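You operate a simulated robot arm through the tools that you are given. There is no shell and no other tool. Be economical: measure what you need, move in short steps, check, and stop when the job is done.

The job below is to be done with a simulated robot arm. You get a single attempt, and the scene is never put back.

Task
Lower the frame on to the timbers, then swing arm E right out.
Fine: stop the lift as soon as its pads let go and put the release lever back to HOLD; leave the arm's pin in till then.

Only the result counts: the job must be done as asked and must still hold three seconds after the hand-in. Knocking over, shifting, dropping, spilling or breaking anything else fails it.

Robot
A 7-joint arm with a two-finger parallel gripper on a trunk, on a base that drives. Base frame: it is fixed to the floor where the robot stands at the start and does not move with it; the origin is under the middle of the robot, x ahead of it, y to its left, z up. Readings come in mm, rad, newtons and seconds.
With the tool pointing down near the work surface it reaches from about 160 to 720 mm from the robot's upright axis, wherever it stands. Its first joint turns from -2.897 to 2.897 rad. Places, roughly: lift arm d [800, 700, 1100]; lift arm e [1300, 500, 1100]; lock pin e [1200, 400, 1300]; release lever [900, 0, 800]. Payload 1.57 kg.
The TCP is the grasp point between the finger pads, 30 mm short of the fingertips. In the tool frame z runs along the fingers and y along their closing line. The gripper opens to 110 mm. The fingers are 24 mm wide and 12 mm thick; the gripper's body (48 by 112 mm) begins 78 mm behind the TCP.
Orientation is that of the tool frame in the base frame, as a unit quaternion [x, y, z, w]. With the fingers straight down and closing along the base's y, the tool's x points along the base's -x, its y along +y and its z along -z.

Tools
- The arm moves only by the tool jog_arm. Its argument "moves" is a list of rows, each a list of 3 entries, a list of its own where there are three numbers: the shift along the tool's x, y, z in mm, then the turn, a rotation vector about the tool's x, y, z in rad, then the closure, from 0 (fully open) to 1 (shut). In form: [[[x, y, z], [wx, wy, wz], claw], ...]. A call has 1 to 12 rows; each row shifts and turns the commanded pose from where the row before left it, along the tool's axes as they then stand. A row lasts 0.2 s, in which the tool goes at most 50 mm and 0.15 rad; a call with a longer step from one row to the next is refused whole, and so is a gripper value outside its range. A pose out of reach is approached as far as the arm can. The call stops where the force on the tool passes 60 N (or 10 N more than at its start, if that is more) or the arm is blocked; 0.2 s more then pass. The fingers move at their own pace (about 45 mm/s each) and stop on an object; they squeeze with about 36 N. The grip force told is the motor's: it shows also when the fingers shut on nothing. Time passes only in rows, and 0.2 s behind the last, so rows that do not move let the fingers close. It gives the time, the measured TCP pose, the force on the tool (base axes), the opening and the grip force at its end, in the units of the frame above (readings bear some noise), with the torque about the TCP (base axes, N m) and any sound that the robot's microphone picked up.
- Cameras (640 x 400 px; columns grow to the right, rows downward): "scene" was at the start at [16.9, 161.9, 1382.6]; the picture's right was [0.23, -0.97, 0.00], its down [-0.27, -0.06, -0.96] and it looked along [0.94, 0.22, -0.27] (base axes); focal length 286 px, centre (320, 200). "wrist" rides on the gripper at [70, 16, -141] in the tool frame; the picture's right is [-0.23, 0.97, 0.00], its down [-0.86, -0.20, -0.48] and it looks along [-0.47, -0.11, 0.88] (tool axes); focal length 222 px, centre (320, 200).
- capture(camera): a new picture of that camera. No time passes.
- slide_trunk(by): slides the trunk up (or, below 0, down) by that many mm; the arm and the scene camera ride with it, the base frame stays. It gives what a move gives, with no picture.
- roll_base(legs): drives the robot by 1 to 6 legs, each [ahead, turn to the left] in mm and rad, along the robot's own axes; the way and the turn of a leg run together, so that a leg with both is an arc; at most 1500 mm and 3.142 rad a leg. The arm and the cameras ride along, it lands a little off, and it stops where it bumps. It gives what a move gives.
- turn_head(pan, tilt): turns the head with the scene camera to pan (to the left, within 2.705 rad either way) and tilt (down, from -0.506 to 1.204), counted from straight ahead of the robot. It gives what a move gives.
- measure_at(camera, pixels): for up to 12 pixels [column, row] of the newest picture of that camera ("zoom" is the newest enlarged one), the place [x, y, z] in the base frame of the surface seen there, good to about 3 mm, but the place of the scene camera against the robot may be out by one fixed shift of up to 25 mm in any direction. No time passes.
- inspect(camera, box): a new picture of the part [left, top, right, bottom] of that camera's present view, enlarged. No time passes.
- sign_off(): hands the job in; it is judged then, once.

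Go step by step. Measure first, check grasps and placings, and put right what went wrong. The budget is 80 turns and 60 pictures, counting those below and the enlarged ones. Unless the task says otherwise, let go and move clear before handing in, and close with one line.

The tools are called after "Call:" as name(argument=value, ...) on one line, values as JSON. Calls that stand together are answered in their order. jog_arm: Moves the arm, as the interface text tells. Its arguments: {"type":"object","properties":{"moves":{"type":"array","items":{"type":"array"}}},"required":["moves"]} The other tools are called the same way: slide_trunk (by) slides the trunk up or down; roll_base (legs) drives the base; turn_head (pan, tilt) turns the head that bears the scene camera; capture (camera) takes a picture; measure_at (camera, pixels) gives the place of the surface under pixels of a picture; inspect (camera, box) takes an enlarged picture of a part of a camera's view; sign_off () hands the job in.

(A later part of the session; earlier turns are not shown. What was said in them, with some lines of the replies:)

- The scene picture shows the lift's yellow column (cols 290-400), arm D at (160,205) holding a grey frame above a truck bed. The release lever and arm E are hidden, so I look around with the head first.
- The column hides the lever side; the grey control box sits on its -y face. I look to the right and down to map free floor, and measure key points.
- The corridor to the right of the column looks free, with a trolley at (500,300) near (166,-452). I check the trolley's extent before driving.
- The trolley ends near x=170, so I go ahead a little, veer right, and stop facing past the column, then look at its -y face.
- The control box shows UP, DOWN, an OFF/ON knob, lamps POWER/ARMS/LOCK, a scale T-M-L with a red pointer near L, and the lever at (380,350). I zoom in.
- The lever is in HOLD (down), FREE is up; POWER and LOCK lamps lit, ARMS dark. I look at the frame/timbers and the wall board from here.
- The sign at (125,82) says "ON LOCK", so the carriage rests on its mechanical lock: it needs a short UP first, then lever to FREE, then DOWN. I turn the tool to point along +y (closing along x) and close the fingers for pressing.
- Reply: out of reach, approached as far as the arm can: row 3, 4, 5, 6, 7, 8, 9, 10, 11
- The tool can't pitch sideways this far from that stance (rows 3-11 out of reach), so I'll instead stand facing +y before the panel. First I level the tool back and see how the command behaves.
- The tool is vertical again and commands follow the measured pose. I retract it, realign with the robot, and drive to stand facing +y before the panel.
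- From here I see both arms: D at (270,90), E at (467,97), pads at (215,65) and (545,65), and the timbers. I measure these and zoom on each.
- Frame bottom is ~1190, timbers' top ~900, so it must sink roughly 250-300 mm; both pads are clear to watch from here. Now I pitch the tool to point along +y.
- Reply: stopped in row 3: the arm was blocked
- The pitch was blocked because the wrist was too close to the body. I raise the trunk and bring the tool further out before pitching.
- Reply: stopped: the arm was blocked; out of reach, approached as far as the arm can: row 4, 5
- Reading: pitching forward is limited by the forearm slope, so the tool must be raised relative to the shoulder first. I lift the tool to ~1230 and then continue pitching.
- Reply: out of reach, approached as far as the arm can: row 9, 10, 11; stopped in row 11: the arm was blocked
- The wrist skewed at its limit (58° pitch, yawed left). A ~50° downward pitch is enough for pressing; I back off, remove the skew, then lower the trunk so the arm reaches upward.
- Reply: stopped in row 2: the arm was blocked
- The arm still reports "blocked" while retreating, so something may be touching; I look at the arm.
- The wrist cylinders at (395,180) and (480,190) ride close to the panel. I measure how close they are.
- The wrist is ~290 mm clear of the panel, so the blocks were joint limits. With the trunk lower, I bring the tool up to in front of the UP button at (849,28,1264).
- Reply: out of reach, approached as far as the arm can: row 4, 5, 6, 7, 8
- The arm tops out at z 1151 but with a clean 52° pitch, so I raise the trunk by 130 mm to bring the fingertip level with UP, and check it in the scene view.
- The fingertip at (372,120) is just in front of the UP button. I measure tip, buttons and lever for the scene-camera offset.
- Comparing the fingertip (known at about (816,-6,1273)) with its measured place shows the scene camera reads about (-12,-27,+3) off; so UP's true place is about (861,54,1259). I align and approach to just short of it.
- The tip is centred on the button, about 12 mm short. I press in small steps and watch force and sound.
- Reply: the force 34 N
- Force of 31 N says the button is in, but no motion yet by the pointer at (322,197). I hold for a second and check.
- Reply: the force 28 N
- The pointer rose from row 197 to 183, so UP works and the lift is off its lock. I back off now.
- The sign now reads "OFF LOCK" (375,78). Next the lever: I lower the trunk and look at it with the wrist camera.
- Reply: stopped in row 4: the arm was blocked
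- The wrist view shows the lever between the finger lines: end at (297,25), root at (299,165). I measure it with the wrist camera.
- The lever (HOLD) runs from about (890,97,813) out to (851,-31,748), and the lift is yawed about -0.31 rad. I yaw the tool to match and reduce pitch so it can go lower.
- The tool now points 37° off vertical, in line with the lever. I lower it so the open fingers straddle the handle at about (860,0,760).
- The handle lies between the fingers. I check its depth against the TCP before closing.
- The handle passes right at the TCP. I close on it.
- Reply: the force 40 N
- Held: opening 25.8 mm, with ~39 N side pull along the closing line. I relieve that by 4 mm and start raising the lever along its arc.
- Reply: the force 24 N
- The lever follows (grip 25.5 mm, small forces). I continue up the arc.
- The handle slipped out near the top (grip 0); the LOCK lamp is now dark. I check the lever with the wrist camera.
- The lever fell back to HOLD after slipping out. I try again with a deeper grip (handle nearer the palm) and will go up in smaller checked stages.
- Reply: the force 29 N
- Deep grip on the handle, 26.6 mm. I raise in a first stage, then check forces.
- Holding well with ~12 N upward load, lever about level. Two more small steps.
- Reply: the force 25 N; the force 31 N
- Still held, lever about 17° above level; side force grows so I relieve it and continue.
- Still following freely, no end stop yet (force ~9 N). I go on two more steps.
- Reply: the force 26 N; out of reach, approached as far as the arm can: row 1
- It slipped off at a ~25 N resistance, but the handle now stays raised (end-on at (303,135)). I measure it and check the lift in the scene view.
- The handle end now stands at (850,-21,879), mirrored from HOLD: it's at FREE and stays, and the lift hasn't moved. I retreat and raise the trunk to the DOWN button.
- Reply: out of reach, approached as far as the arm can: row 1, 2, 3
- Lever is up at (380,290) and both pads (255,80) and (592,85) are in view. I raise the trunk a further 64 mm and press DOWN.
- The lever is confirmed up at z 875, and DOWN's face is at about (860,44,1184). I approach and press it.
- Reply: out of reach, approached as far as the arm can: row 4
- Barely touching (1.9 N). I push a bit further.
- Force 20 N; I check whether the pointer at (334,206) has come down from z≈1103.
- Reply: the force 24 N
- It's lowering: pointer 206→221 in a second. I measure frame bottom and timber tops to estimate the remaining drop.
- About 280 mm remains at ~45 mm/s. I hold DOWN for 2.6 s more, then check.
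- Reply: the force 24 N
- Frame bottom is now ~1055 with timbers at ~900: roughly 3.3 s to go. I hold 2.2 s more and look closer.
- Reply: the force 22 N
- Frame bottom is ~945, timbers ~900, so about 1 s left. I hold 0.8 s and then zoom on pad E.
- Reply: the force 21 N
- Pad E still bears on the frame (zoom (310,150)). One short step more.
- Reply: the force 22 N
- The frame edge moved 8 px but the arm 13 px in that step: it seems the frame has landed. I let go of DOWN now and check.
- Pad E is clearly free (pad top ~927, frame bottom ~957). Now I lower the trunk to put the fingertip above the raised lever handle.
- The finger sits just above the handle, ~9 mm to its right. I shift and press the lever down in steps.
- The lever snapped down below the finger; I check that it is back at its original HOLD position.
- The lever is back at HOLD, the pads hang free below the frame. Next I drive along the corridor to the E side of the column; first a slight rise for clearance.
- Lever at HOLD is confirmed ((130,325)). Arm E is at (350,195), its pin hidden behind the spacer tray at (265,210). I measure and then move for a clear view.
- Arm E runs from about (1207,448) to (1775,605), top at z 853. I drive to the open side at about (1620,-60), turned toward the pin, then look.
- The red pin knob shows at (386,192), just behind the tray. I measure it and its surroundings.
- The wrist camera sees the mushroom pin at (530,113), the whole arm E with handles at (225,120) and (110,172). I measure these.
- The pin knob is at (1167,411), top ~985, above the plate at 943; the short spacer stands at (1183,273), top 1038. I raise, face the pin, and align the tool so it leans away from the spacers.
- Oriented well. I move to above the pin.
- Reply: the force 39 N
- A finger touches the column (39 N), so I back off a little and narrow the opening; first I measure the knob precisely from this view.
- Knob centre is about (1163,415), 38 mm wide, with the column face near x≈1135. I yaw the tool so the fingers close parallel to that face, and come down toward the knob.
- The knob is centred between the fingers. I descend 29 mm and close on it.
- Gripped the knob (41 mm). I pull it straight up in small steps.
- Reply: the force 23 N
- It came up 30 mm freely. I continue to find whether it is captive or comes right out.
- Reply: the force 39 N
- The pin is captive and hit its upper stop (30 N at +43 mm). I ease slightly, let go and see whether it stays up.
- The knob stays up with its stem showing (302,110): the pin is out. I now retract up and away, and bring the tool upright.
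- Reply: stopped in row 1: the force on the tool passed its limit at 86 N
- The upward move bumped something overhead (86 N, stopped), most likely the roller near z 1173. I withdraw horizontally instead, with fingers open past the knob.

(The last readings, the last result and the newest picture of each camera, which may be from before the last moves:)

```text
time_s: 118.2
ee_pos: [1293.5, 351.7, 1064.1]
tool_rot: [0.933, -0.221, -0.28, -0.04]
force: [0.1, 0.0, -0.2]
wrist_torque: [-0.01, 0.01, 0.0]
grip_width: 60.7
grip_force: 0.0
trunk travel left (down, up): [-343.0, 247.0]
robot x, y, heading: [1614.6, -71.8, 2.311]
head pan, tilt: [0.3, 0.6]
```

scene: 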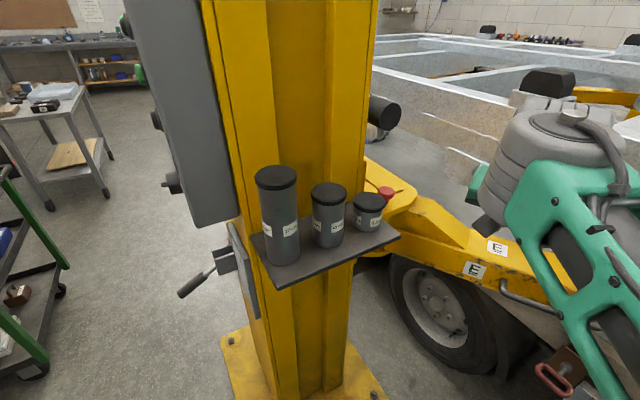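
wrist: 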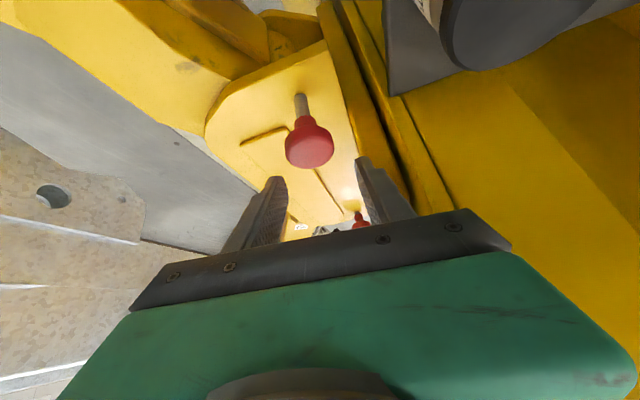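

Clear. Now upright the tool, realign it, and close the fingers.

Call:
jog_arm(moves=[[[0, 0, -10], [0, 0.14, 0], 1], [[0, 0, 0], [0, 0.14, 0], 1], [[0, 0, 0], [0, 0.14, 0], 1], [[0, 0, 0], [0, 0.14, 0], 1], [[0, 0, 0], [0, 0, 0.14], 1], [[0, 0, 0], [0, 0, 0.14], 1], [[0, 0, 0], [0, 0, 0.14], 1]])

Call:
roll_base(legs=[[0, -0.45]])

Call:
capture(camera="wrist")

```text
time_s: 119.8
ee_pos: [1309.7, 354.7, 1032.2]
tool_rot: [0.905, -0.423, -0.038, 0.004]
force: [-0.1, -0.2, -0.3]
wrist_torque: [-0.01, 0.01, -0.01]
grip_width: 0.0
grip_force: 21.4
out of reach, approached as far as the arm can: row 3, 4
trunk travel left (down, up): [-343.0, 247.0]
robot x, y, heading: [1616.6, -72.3, 2.317]
head pan, tilt: [0.3, 0.6]
```

```text
time_s: 121.5
ee_pos: [1527.9, 445.7, 1032.2]
tool_rot: [0.787, -0.616, -0.038, -0.004]
force: [-0.5, 0.2, -0.4]
wrist_torque: [0.0, 0.04, -0.01]
grip_width: 0.0
grip_force: 21.3
trunk travel left (down, up): [-343.0, 247.0]
robot x, y, heading: [1615.3, -72.1, 1.864]
head pan, tilt: [0.3, 0.6]
```

```text
4 pictures are left
```

wrist: 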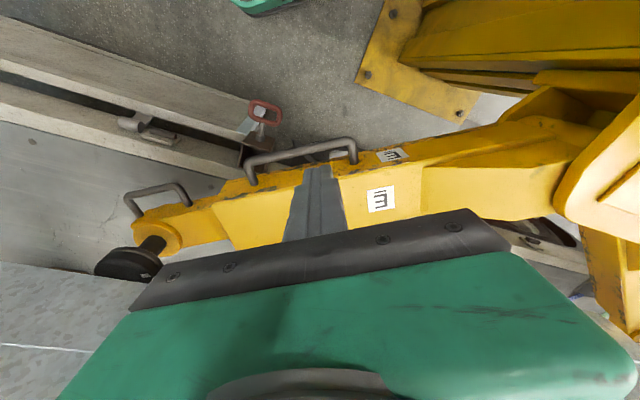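

The tool is upright just above handle 1, which spans (248,170)-(357,150). I measure bar and arm edge.

Call:
measure_at(camera="wrist", pixels=[[300, 150], [270, 157], [330, 144], [251, 175], [354, 155], [290, 172], [265, 185], [215, 205], [440, 195], [185, 190], [160, 190], [340, 172]])

```text
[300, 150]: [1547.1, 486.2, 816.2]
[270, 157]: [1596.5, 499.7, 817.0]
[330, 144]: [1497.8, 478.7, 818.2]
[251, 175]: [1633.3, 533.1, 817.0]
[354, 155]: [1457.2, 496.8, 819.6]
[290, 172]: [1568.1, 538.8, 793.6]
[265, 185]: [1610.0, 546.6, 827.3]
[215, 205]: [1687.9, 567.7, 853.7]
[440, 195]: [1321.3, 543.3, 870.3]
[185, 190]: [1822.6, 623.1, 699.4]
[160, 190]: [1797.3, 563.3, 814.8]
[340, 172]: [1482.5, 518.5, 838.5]
```

The bar's centre at x=1547 is y≈490 (top 817) and the arm's face is at y≈534, so the finger should go down at y≈517. I go to just above the gap.

Call:
jog_arm(moves=[[[-29.7, -19.4, 24.8], [0, 0, 0], 1], [[-29.7, -19.4, 24.8], [0, 0, 0], 1], [[2.8, -1.7, 42.4], [0, 0, 0], 1], [[2.8, -1.7, 42.4], [0, 0, 0], 1], [[2.8, -1.7, 38.4], [0, 0, 0], 1], [[0, 0, 0], [0, 0, 0], 1]])

```text
time_s: 122.9
ee_pos: [1548.3, 514.9, 860.1]
tool_rot: [0.787, -0.615, -0.039, -0.005]
force: [0.3, 0.4, -0.1]
wrist_torque: [-0.02, -0.01, 0.0]
grip_width: 0.0
grip_force: 21.7
trunk travel left (down, up): [-343.0, 247.0]
robot x, y, heading: [1620.1, -71.0, 1.857]
head pan, tilt: [0.3, 0.6]
```

On target at (1548,515). I lower the finger into the gap.

Call:
jog_arm(moves=[[[1.4, -0.8, 21], [0, 0, 0], 1], [[1.4, -0.8, 21], [0, 0, 0], 1], [[0, 0, 0], [0, 0, 0], 1]])

```text
time_s: 123.7
ee_pos: [1548.7, 515.1, 818.1]
tool_rot: [0.787, -0.616, -0.039, -0.005]
force: [0.8, 0.5, -0.1]
wrist_torque: [-0.02, 0.02, -0.01]
grip_width: 0.0
grip_force: 21.2
trunk travel left (down, up): [-343.0, 247.0]
robot x, y, heading: [1616.0, -73.7, 1.859]
head pan, tilt: [0.3, 0.6]
```

The finger is in the gap, no contact. I lower slightly more and pull the arm outward along its arc, watching force.

Call:
jog_arm(moves=[[[0.5, -0.3, 8], [0, 0, 0], 1], [[14, 2.4, -0.8], [0, 0, 0.037], 1], [[14, 2.4, -0.8], [0, 0, 0.037], 1], [[14, 2.4, -0.8], [0, 0, 0.037], 1], [[14, 2.4, -0.8], [0, 0, 0.037], 1]])

```text
time_s: 124.9
ee_pos: [1549.4, 458.4, 811.2]
tool_rot: [0.74, -0.672, -0.037, -0.002]
force: [0.3, 0.2, -0.4]
wrist_torque: [-0.01, -0.06, 0.01]
grip_width: 0.0
grip_force: 21.2
trunk travel left (down, up): [-343.0, 247.0]
robot x, y, heading: [1616.8, -71.2, 1.857]
head pan, tilt: [0.3, 0.6]
```

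It moved 57 mm with almost no force, so the arm swings freely. I continue.

Call:
jog_arm(moves=[[[17, 2.9, -1], [0, 0, 0.045], 1], [[17, 2.9, -1], [0, 0, 0.045], 1], [[17, 2.9, -1], [0, 0, 0.045], 1], [[17, 2.9, -1], [0, 0, 0.045], 1], [[17, 2.9, -1], [0, 0, 0.045], 1], [[17, 2.9, -1], [0, 0, 0.045], 1], [[14, 2.4, -1], [0, 0, 0.037], 1]])

Call:
capture(camera="wrist")

```text
time_s: 126.5
ee_pos: [1525.2, 338.6, 812.6]
tool_rot: [-0.629, 0.777, 0.035, -0.005]
force: [-4.1, -13.2, 2.5]
wrist_torque: [-0.25, 0.29, -0.02]
grip_width: 0.0
grip_force: 21.1
trunk travel left (down, up): [-343.0, 247.0]
robot x, y, heading: [1618.3, -69.1, 1.859]
head pan, tilt: [0.3, 0.6]
```

```text
3 pictures are left
5 turns are left
```

wrist: 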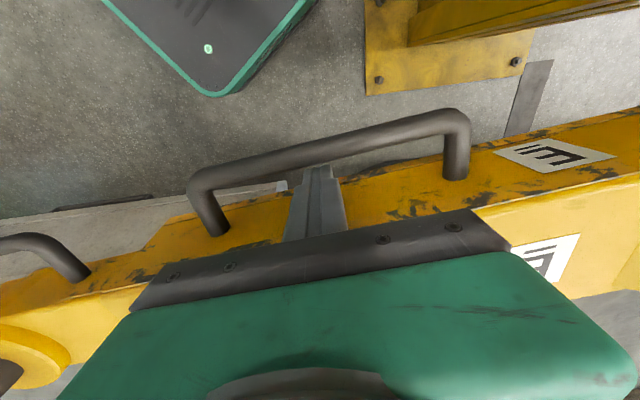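

The arm coasted along easily (about 27° so far) and the finger is still hooked, but the robot now stands in the arm's path. I unhook upward, drive round to the open side at about (1980,-10), and face the arm's rear to push it the rest of the way.

Call:
jog_arm(moves=[[[0, 0, -20], [0, 0, 0], 1], [[0, 0, -45], [0, 0, 0], 1], [[0, 0, -45], [0, 0, 0], 1], [[0, 0, -45], [0, 0, 0], 1], [[45, -21, 0], [0, 0, 0], 1]])

Call:
slide_trunk(by=90)

Call:
roll_base(legs=[[0, 1.449], [-368, 0], [0, -1.15]])

Call:
turn_head(pan=0.3, tilt=0.65)

Call:
capture(camera="wrist")

Call:
measure_at(camera="wrist", pixels=[[320, 60], [250, 60], [400, 60], [200, 100], [440, 100], [320, 110], [260, 140], [380, 140], [150, 150], [500, 150], [500, 60], [150, 60]])

```text
time_s: 127.7
ee_pos: [1546.6, 287.5, 964.9]
tool_rot: [-0.629, 0.776, 0.038, -0.005]
force: [-0.1, 0.4, -0.3]
wrist_torque: [-0.01, 0.0, 0.0]
grip_width: 0.0
grip_force: 21.1
trunk travel left (down, up): [-343.0, 247.0]
robot x, y, heading: [1617.9, -74.2, 1.86]
head pan, tilt: [0.3, 0.6]
```

```text
time_s: 129.0
ee_pos: [1546.4, 287.1, 1054.2]
tool_rot: [-0.628, 0.777, 0.038, -0.005]
force: [-0.2, 0.9, -0.2]
wrist_torque: [0.03, 0.0, -0.03]
grip_width: 0.1
grip_force: 20.7
trunk travel left (down, up): [-433.0, 157.0]
robot x, y, heading: [1614.2, -72.6, 1.859]
head pan, tilt: [0.3, 0.6]
```

```text
time_s: 137.8
ee_pos: [1804.5, 313.8, 1055.1]
tool_rot: [0.735, -0.677, -0.037, 0.01]
force: [0.0, 0.0, 0.6]
wrist_torque: [0.04, 0.0, -0.02]
grip_width: 0.1
grip_force: 21.4
trunk travel left (down, up): [-433.0, 157.0]
robot x, y, heading: [1976.1, -12.0, 2.145]
head pan, tilt: [0.3, 0.6]
```

```text
time_s: 138.4
ee_pos: [1804.5, 313.5, 1054.4]
tool_rot: [0.735, -0.677, -0.037, 0.009]
force: [-0.3, 0.7, 0.3]
wrist_torque: [-0.02, 0.02, 0.02]
grip_width: 0.0
grip_force: 21.2
trunk travel left (down, up): [-433.0, 157.0]
robot x, y, heading: [1974.9, -11.2, 2.157]
head pan, tilt: [0.3, 0.649]
```

```text
2 pictures are left
```

wrist: 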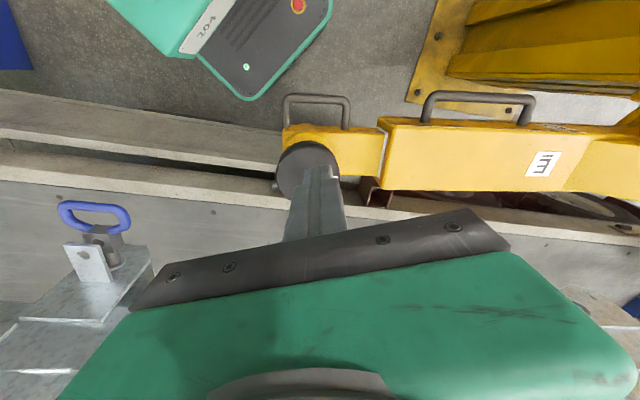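

```text
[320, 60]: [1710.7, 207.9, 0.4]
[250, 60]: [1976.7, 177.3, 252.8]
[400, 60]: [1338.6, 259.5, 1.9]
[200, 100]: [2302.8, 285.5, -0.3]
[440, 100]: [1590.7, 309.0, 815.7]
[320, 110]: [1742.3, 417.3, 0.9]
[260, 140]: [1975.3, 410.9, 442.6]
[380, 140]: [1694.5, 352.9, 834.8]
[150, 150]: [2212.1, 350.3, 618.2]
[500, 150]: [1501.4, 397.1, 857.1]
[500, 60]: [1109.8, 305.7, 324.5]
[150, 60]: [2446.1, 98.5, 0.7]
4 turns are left
```

The wrist view shows arm E at about -13°, pad at (307,168), its rear face clear on this side. I reach over behind it at about (1654,478), lower the finger, and push the arm round along its arc (force limit stops it at the end stop), then look.

Call:
jog_arm(moves=[[[-35.3, 27.1, 3.2], [0, 0, 0], 1], [[-35.3, 27.1, 3.2], [0, 0, 0], 1], [[-35.3, 27.1, 3.2], [0, 0, 0], 1], [[-35.3, 27.1, 3.2], [0, 0, 0], 1], [[-35.3, 27.1, 3.2], [0, 0, 0], 1], [[1.9, -2.8, 44.9], [0, 0, 0], 1], [[1.9, -2.8, 44.9], [0, 0, 0], 1], [[1.9, -2.8, 44.9], [0, 0, 0], 1], [[1.9, -2.8, 44.9], [0, 0, 0], 1], [[1.9, -2.8, 44.9], [0, 0, 0], 1]])

Call:
jog_arm(moves=[[[29, 4, -1], [0, 0, 0], 1], [[28.7, 5.8, -0.8], [0, 0, 0], 1], [[28.4, 7.5, -0.7], [0, 0, 0], 1], [[27.8, 9.1, -0.6], [0, 0, 0], 1], [[27.2, 10.8, -0.5], [0, 0, 0], 1], [[26.6, 12.4, -0.3], [0, 0, 0], 1], [[25.7, 14, -0.2], [0, 0, 0], 1], [[24.9, 15.5, -0.1], [0, 0, 0], 1], [[23.9, 16.9, 0.1], [0, 0, 0], 1], [[22.9, 18.3, 0.2], [0, 0, 0], 1], [[21.7, 19.6, 0.3], [0, 0, 0], 1], [[20.5, 20.9, 0.5], [0, 0, 0], 1]])

Call:
jog_arm(moves=[[[19.2, 22.1, 0.6], [0, 0, 0], 1], [[17.9, 23.2, 0.7], [0, 0, 0], 1], [[16.4, 24.3, 0.9], [0, 0, 0], 1], [[14.9, 25.2, 1], [0, 0, 0], 1], [[13.4, 26, 1.1], [0, 0, 0], 1], [[11.8, 26.8, 1.2], [0, 0, 0], 1], [[10.2, 27.5, 1.3], [0, 0, 0], 1], [[8.6, 27.9, 1.4], [0, 0, 0], 1], [[6.8, 28.5, 1.5], [0, 0, 0], 1]])

Call:
turn_head(pan=0.55, tilt=0.6)

Call:
capture(camera="scene")

```text
time_s: 140.6
ee_pos: [1654.2, 477.7, 829.9]
tool_rot: [0.735, -0.677, -0.036, 0.01]
force: [-0.3, 0.9, 0.7]
wrist_torque: [0.01, 0.0, 0.01]
grip_width: 0.1
grip_force: 21.3
trunk travel left (down, up): [-433.0, 157.0]
robot x, y, heading: [1973.1, -12.8, 2.149]
head pan, tilt: [0.3, 0.649]
```

```text
time_s: 141.8
ee_pos: [1639.4, 361.6, 830.3]
tool_rot: [0.723, -0.69, -0.044, 0.002]
force: [10.4, 17.8, -3.9]
wrist_torque: [-0.39, 0.17, -0.01]
grip_width: 0.0
grip_force: 21.9
trunk travel left (down, up): [-433.0, 157.0]
robot x, y, heading: [1973.6, -9.4, 2.145]
head pan, tilt: [0.3, 0.649]
stopped in row 5: the force on the tool passed its limit at 74 N (the readings are from after the stop); the commanded pose is now the measured one
```

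```text
time_s: 142.1
ee_pos: [1640.2, 362.3, 831.4]
tool_rot: [0.713, -0.7, -0.046, -0.005]
force: [16.7, 18.3, -1.7]
wrist_torque: [-0.41, 0.34, -0.01]
grip_width: 0.0
grip_force: 21.3
trunk travel left (down, up): [-433.0, 157.0]
robot x, y, heading: [1974.5, -10.4, 2.138]
head pan, tilt: [0.3, 0.649]
stopped in row 1: the force on the tool passed its limit at 84 N (the readings are from after the stop); the commanded pose is now the measured one
```

```text
time_s: 142.8
ee_pos: [1639.0, 362.1, 831.7]
tool_rot: [0.714, -0.699, -0.045, -0.004]
force: [23.1, 30.0, -1.6]
wrist_torque: [-0.71, 0.53, -0.04]
grip_width: 0.0
grip_force: 21.0
trunk travel left (down, up): [-433.0, 157.0]
robot x, y, heading: [1974.6, -9.1, 2.137]
head pan, tilt: [0.55, 0.6]
```

```text
1 pictures are left
3 turns are left
```

scene: 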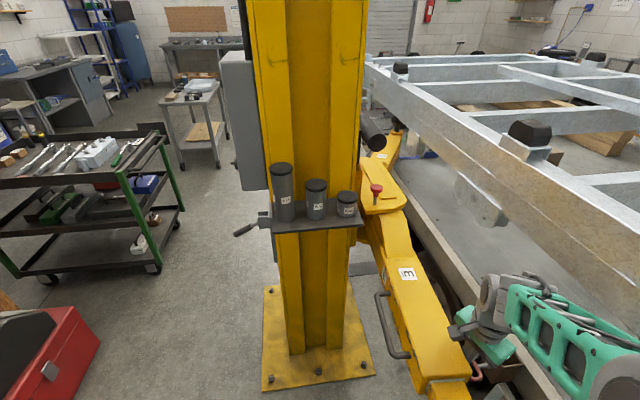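

The push met a firm stop (74-84 N) with the arm about 37° out, parallel with and well clear of the frame; it could be the end stop or my own base being near its tip. I back the finger off, move the base 110 mm back, and push again to tell.

Call:
jog_arm(moves=[[[-37, 0, 0], [0, 0, 0], 1], [[-37, 0, 0], [0, 0, 0], 1], [[-37, 0, 0], [0, 0, 0], 1]])

Call:
roll_base(legs=[[-110, 0]])

Call:
jog_arm(moves=[[[19.1, 5.9, 0], [0, 0, 0], 1], [[19.1, 5.9, 0], [0, 0, 0], 1], [[19.1, 5.9, 0], [0, 0, 0], 1], [[18.9, 6.6, 0], [0, 0, 0], 1], [[18.6, 7.3, 0], [0, 0, 0], 1], [[18.3, 8, 0], [0, 0, 0], 1], [[18, 8.7, 0], [0, 0, 0], 1], [[17.6, 9.4, 0], [0, 0, 0], 1], [[17.2, 10.1, 0], [0, 0, 0], 1], [[16.8, 10.8, 0], [0, 0, 0], 1], [[16.4, 11.4, 0], [0, 0, 0], 1], [[16, 12, 0], [0, 0, 0], 1]])

Call:
measure_at(camera="scene", pixels=[[377, 188], [377, 196], [408, 273], [450, 390], [400, 355], [430, 320]])

```text
time_s: 143.6
ee_pos: [1633.7, 471.0, 838.9]
tool_rot: [0.716, -0.697, -0.044, -0.004]
force: [0.0, -0.2, -0.2]
wrist_torque: [-0.06, 0.0, 0.0]
grip_width: 0.0
grip_force: 21.0
trunk travel left (down, up): [-433.0, 157.0]
robot x, y, heading: [1975.1, -9.1, 2.137]
head pan, tilt: [0.55, 0.6]
```

```text
time_s: 144.8
ee_pos: [1693.1, 377.4, 838.0]
tool_rot: [0.716, -0.697, -0.044, -0.003]
force: [0.3, -0.3, -0.7]
wrist_torque: [-0.04, 0.01, 0.01]
grip_width: 0.0
grip_force: 21.9
trunk travel left (down, up): [-433.0, 157.0]
robot x, y, heading: [2038.0, -104.2, 2.139]
head pan, tilt: [0.55, 0.6]
```

```text
time_s: 145.6
ee_pos: [1684.4, 343.1, 840.8]
tool_rot: [-0.704, 0.708, 0.054, 0.01]
force: [7.8, 19.3, -3.9]
wrist_torque: [-0.25, 0.07, -0.16]
grip_width: 0.0
grip_force: 21.7
trunk travel left (down, up): [-433.0, 157.0]
robot x, y, heading: [2033.5, -102.5, 2.126]
head pan, tilt: [0.55, 0.6]
stopped in row 3: the force on the tool passed its limit at 76 N (the readings are from after the stop); the commanded pose is now the measured one
```

```text
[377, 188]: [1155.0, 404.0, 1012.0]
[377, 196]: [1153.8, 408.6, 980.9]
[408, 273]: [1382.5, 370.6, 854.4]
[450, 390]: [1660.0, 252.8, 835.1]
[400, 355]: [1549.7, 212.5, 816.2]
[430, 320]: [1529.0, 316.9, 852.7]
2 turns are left
```

The arm stopped at exactly the same angle (about -0.40 rad) with my base well clear, so it is at its own end stop: right out. The pin knob still stands raised (z 1012). I back the finger off and lift clear.

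Call:
jog_arm(moves=[[[-20, 0, 0], [0, 0, 0], 1], [[-20, 0, 0], [0, 0, 0], 1], [[0, 0, -40], [0, 0, 0], 1], [[0, 0, -45], [0, 0, 0], 1], [[0, 0, -45], [0, 0, 0], 1], [[0, 0, -45], [0, 0, 0], 1]])

Call:
capture(camera="scene")

```text
time_s: 147.0
ee_pos: [1694.7, 363.4, 1018.3]
tool_rot: [0.707, -0.705, -0.053, -0.009]
force: [0.0, 0.2, -0.1]
wrist_torque: [0.03, 0.03, 0.0]
grip_width: 0.0
grip_force: 21.3
trunk travel left (down, up): [-433.0, 157.0]
robot x, y, heading: [2035.9, -100.1, 2.137]
head pan, tilt: [0.55, 0.6]
```

```text
0 pictures are left
1 turns are left
```

scene: 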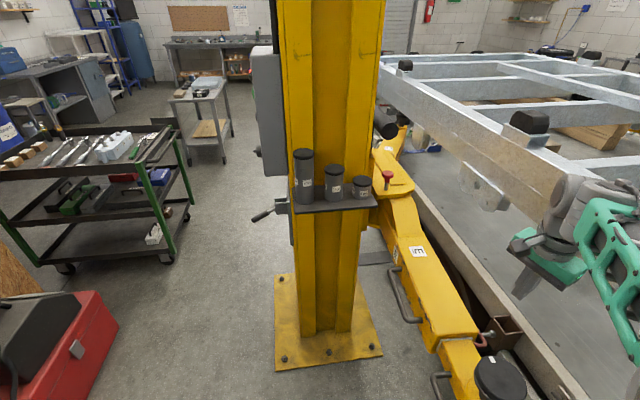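

The last picture shows the frame on the timbers, the lever down at HOLD (262,215), arm E swung out clear of the frame (430,300) and the gripper clear, so I hand in. The job is done as far as I can see: the lift stopped about 30 mm below where its pads let go, and arm E is against its end stop.

Call:
sign_off()

```text
The job is handed in.
```

The frame is down on the timbers and the release lever is back at HOLD. I drew arm E's pin only after that, and arm E is swung right out against its end stop. The pads ended about 30 mm below the frame, because the lift kept sinking while I let go of the button.
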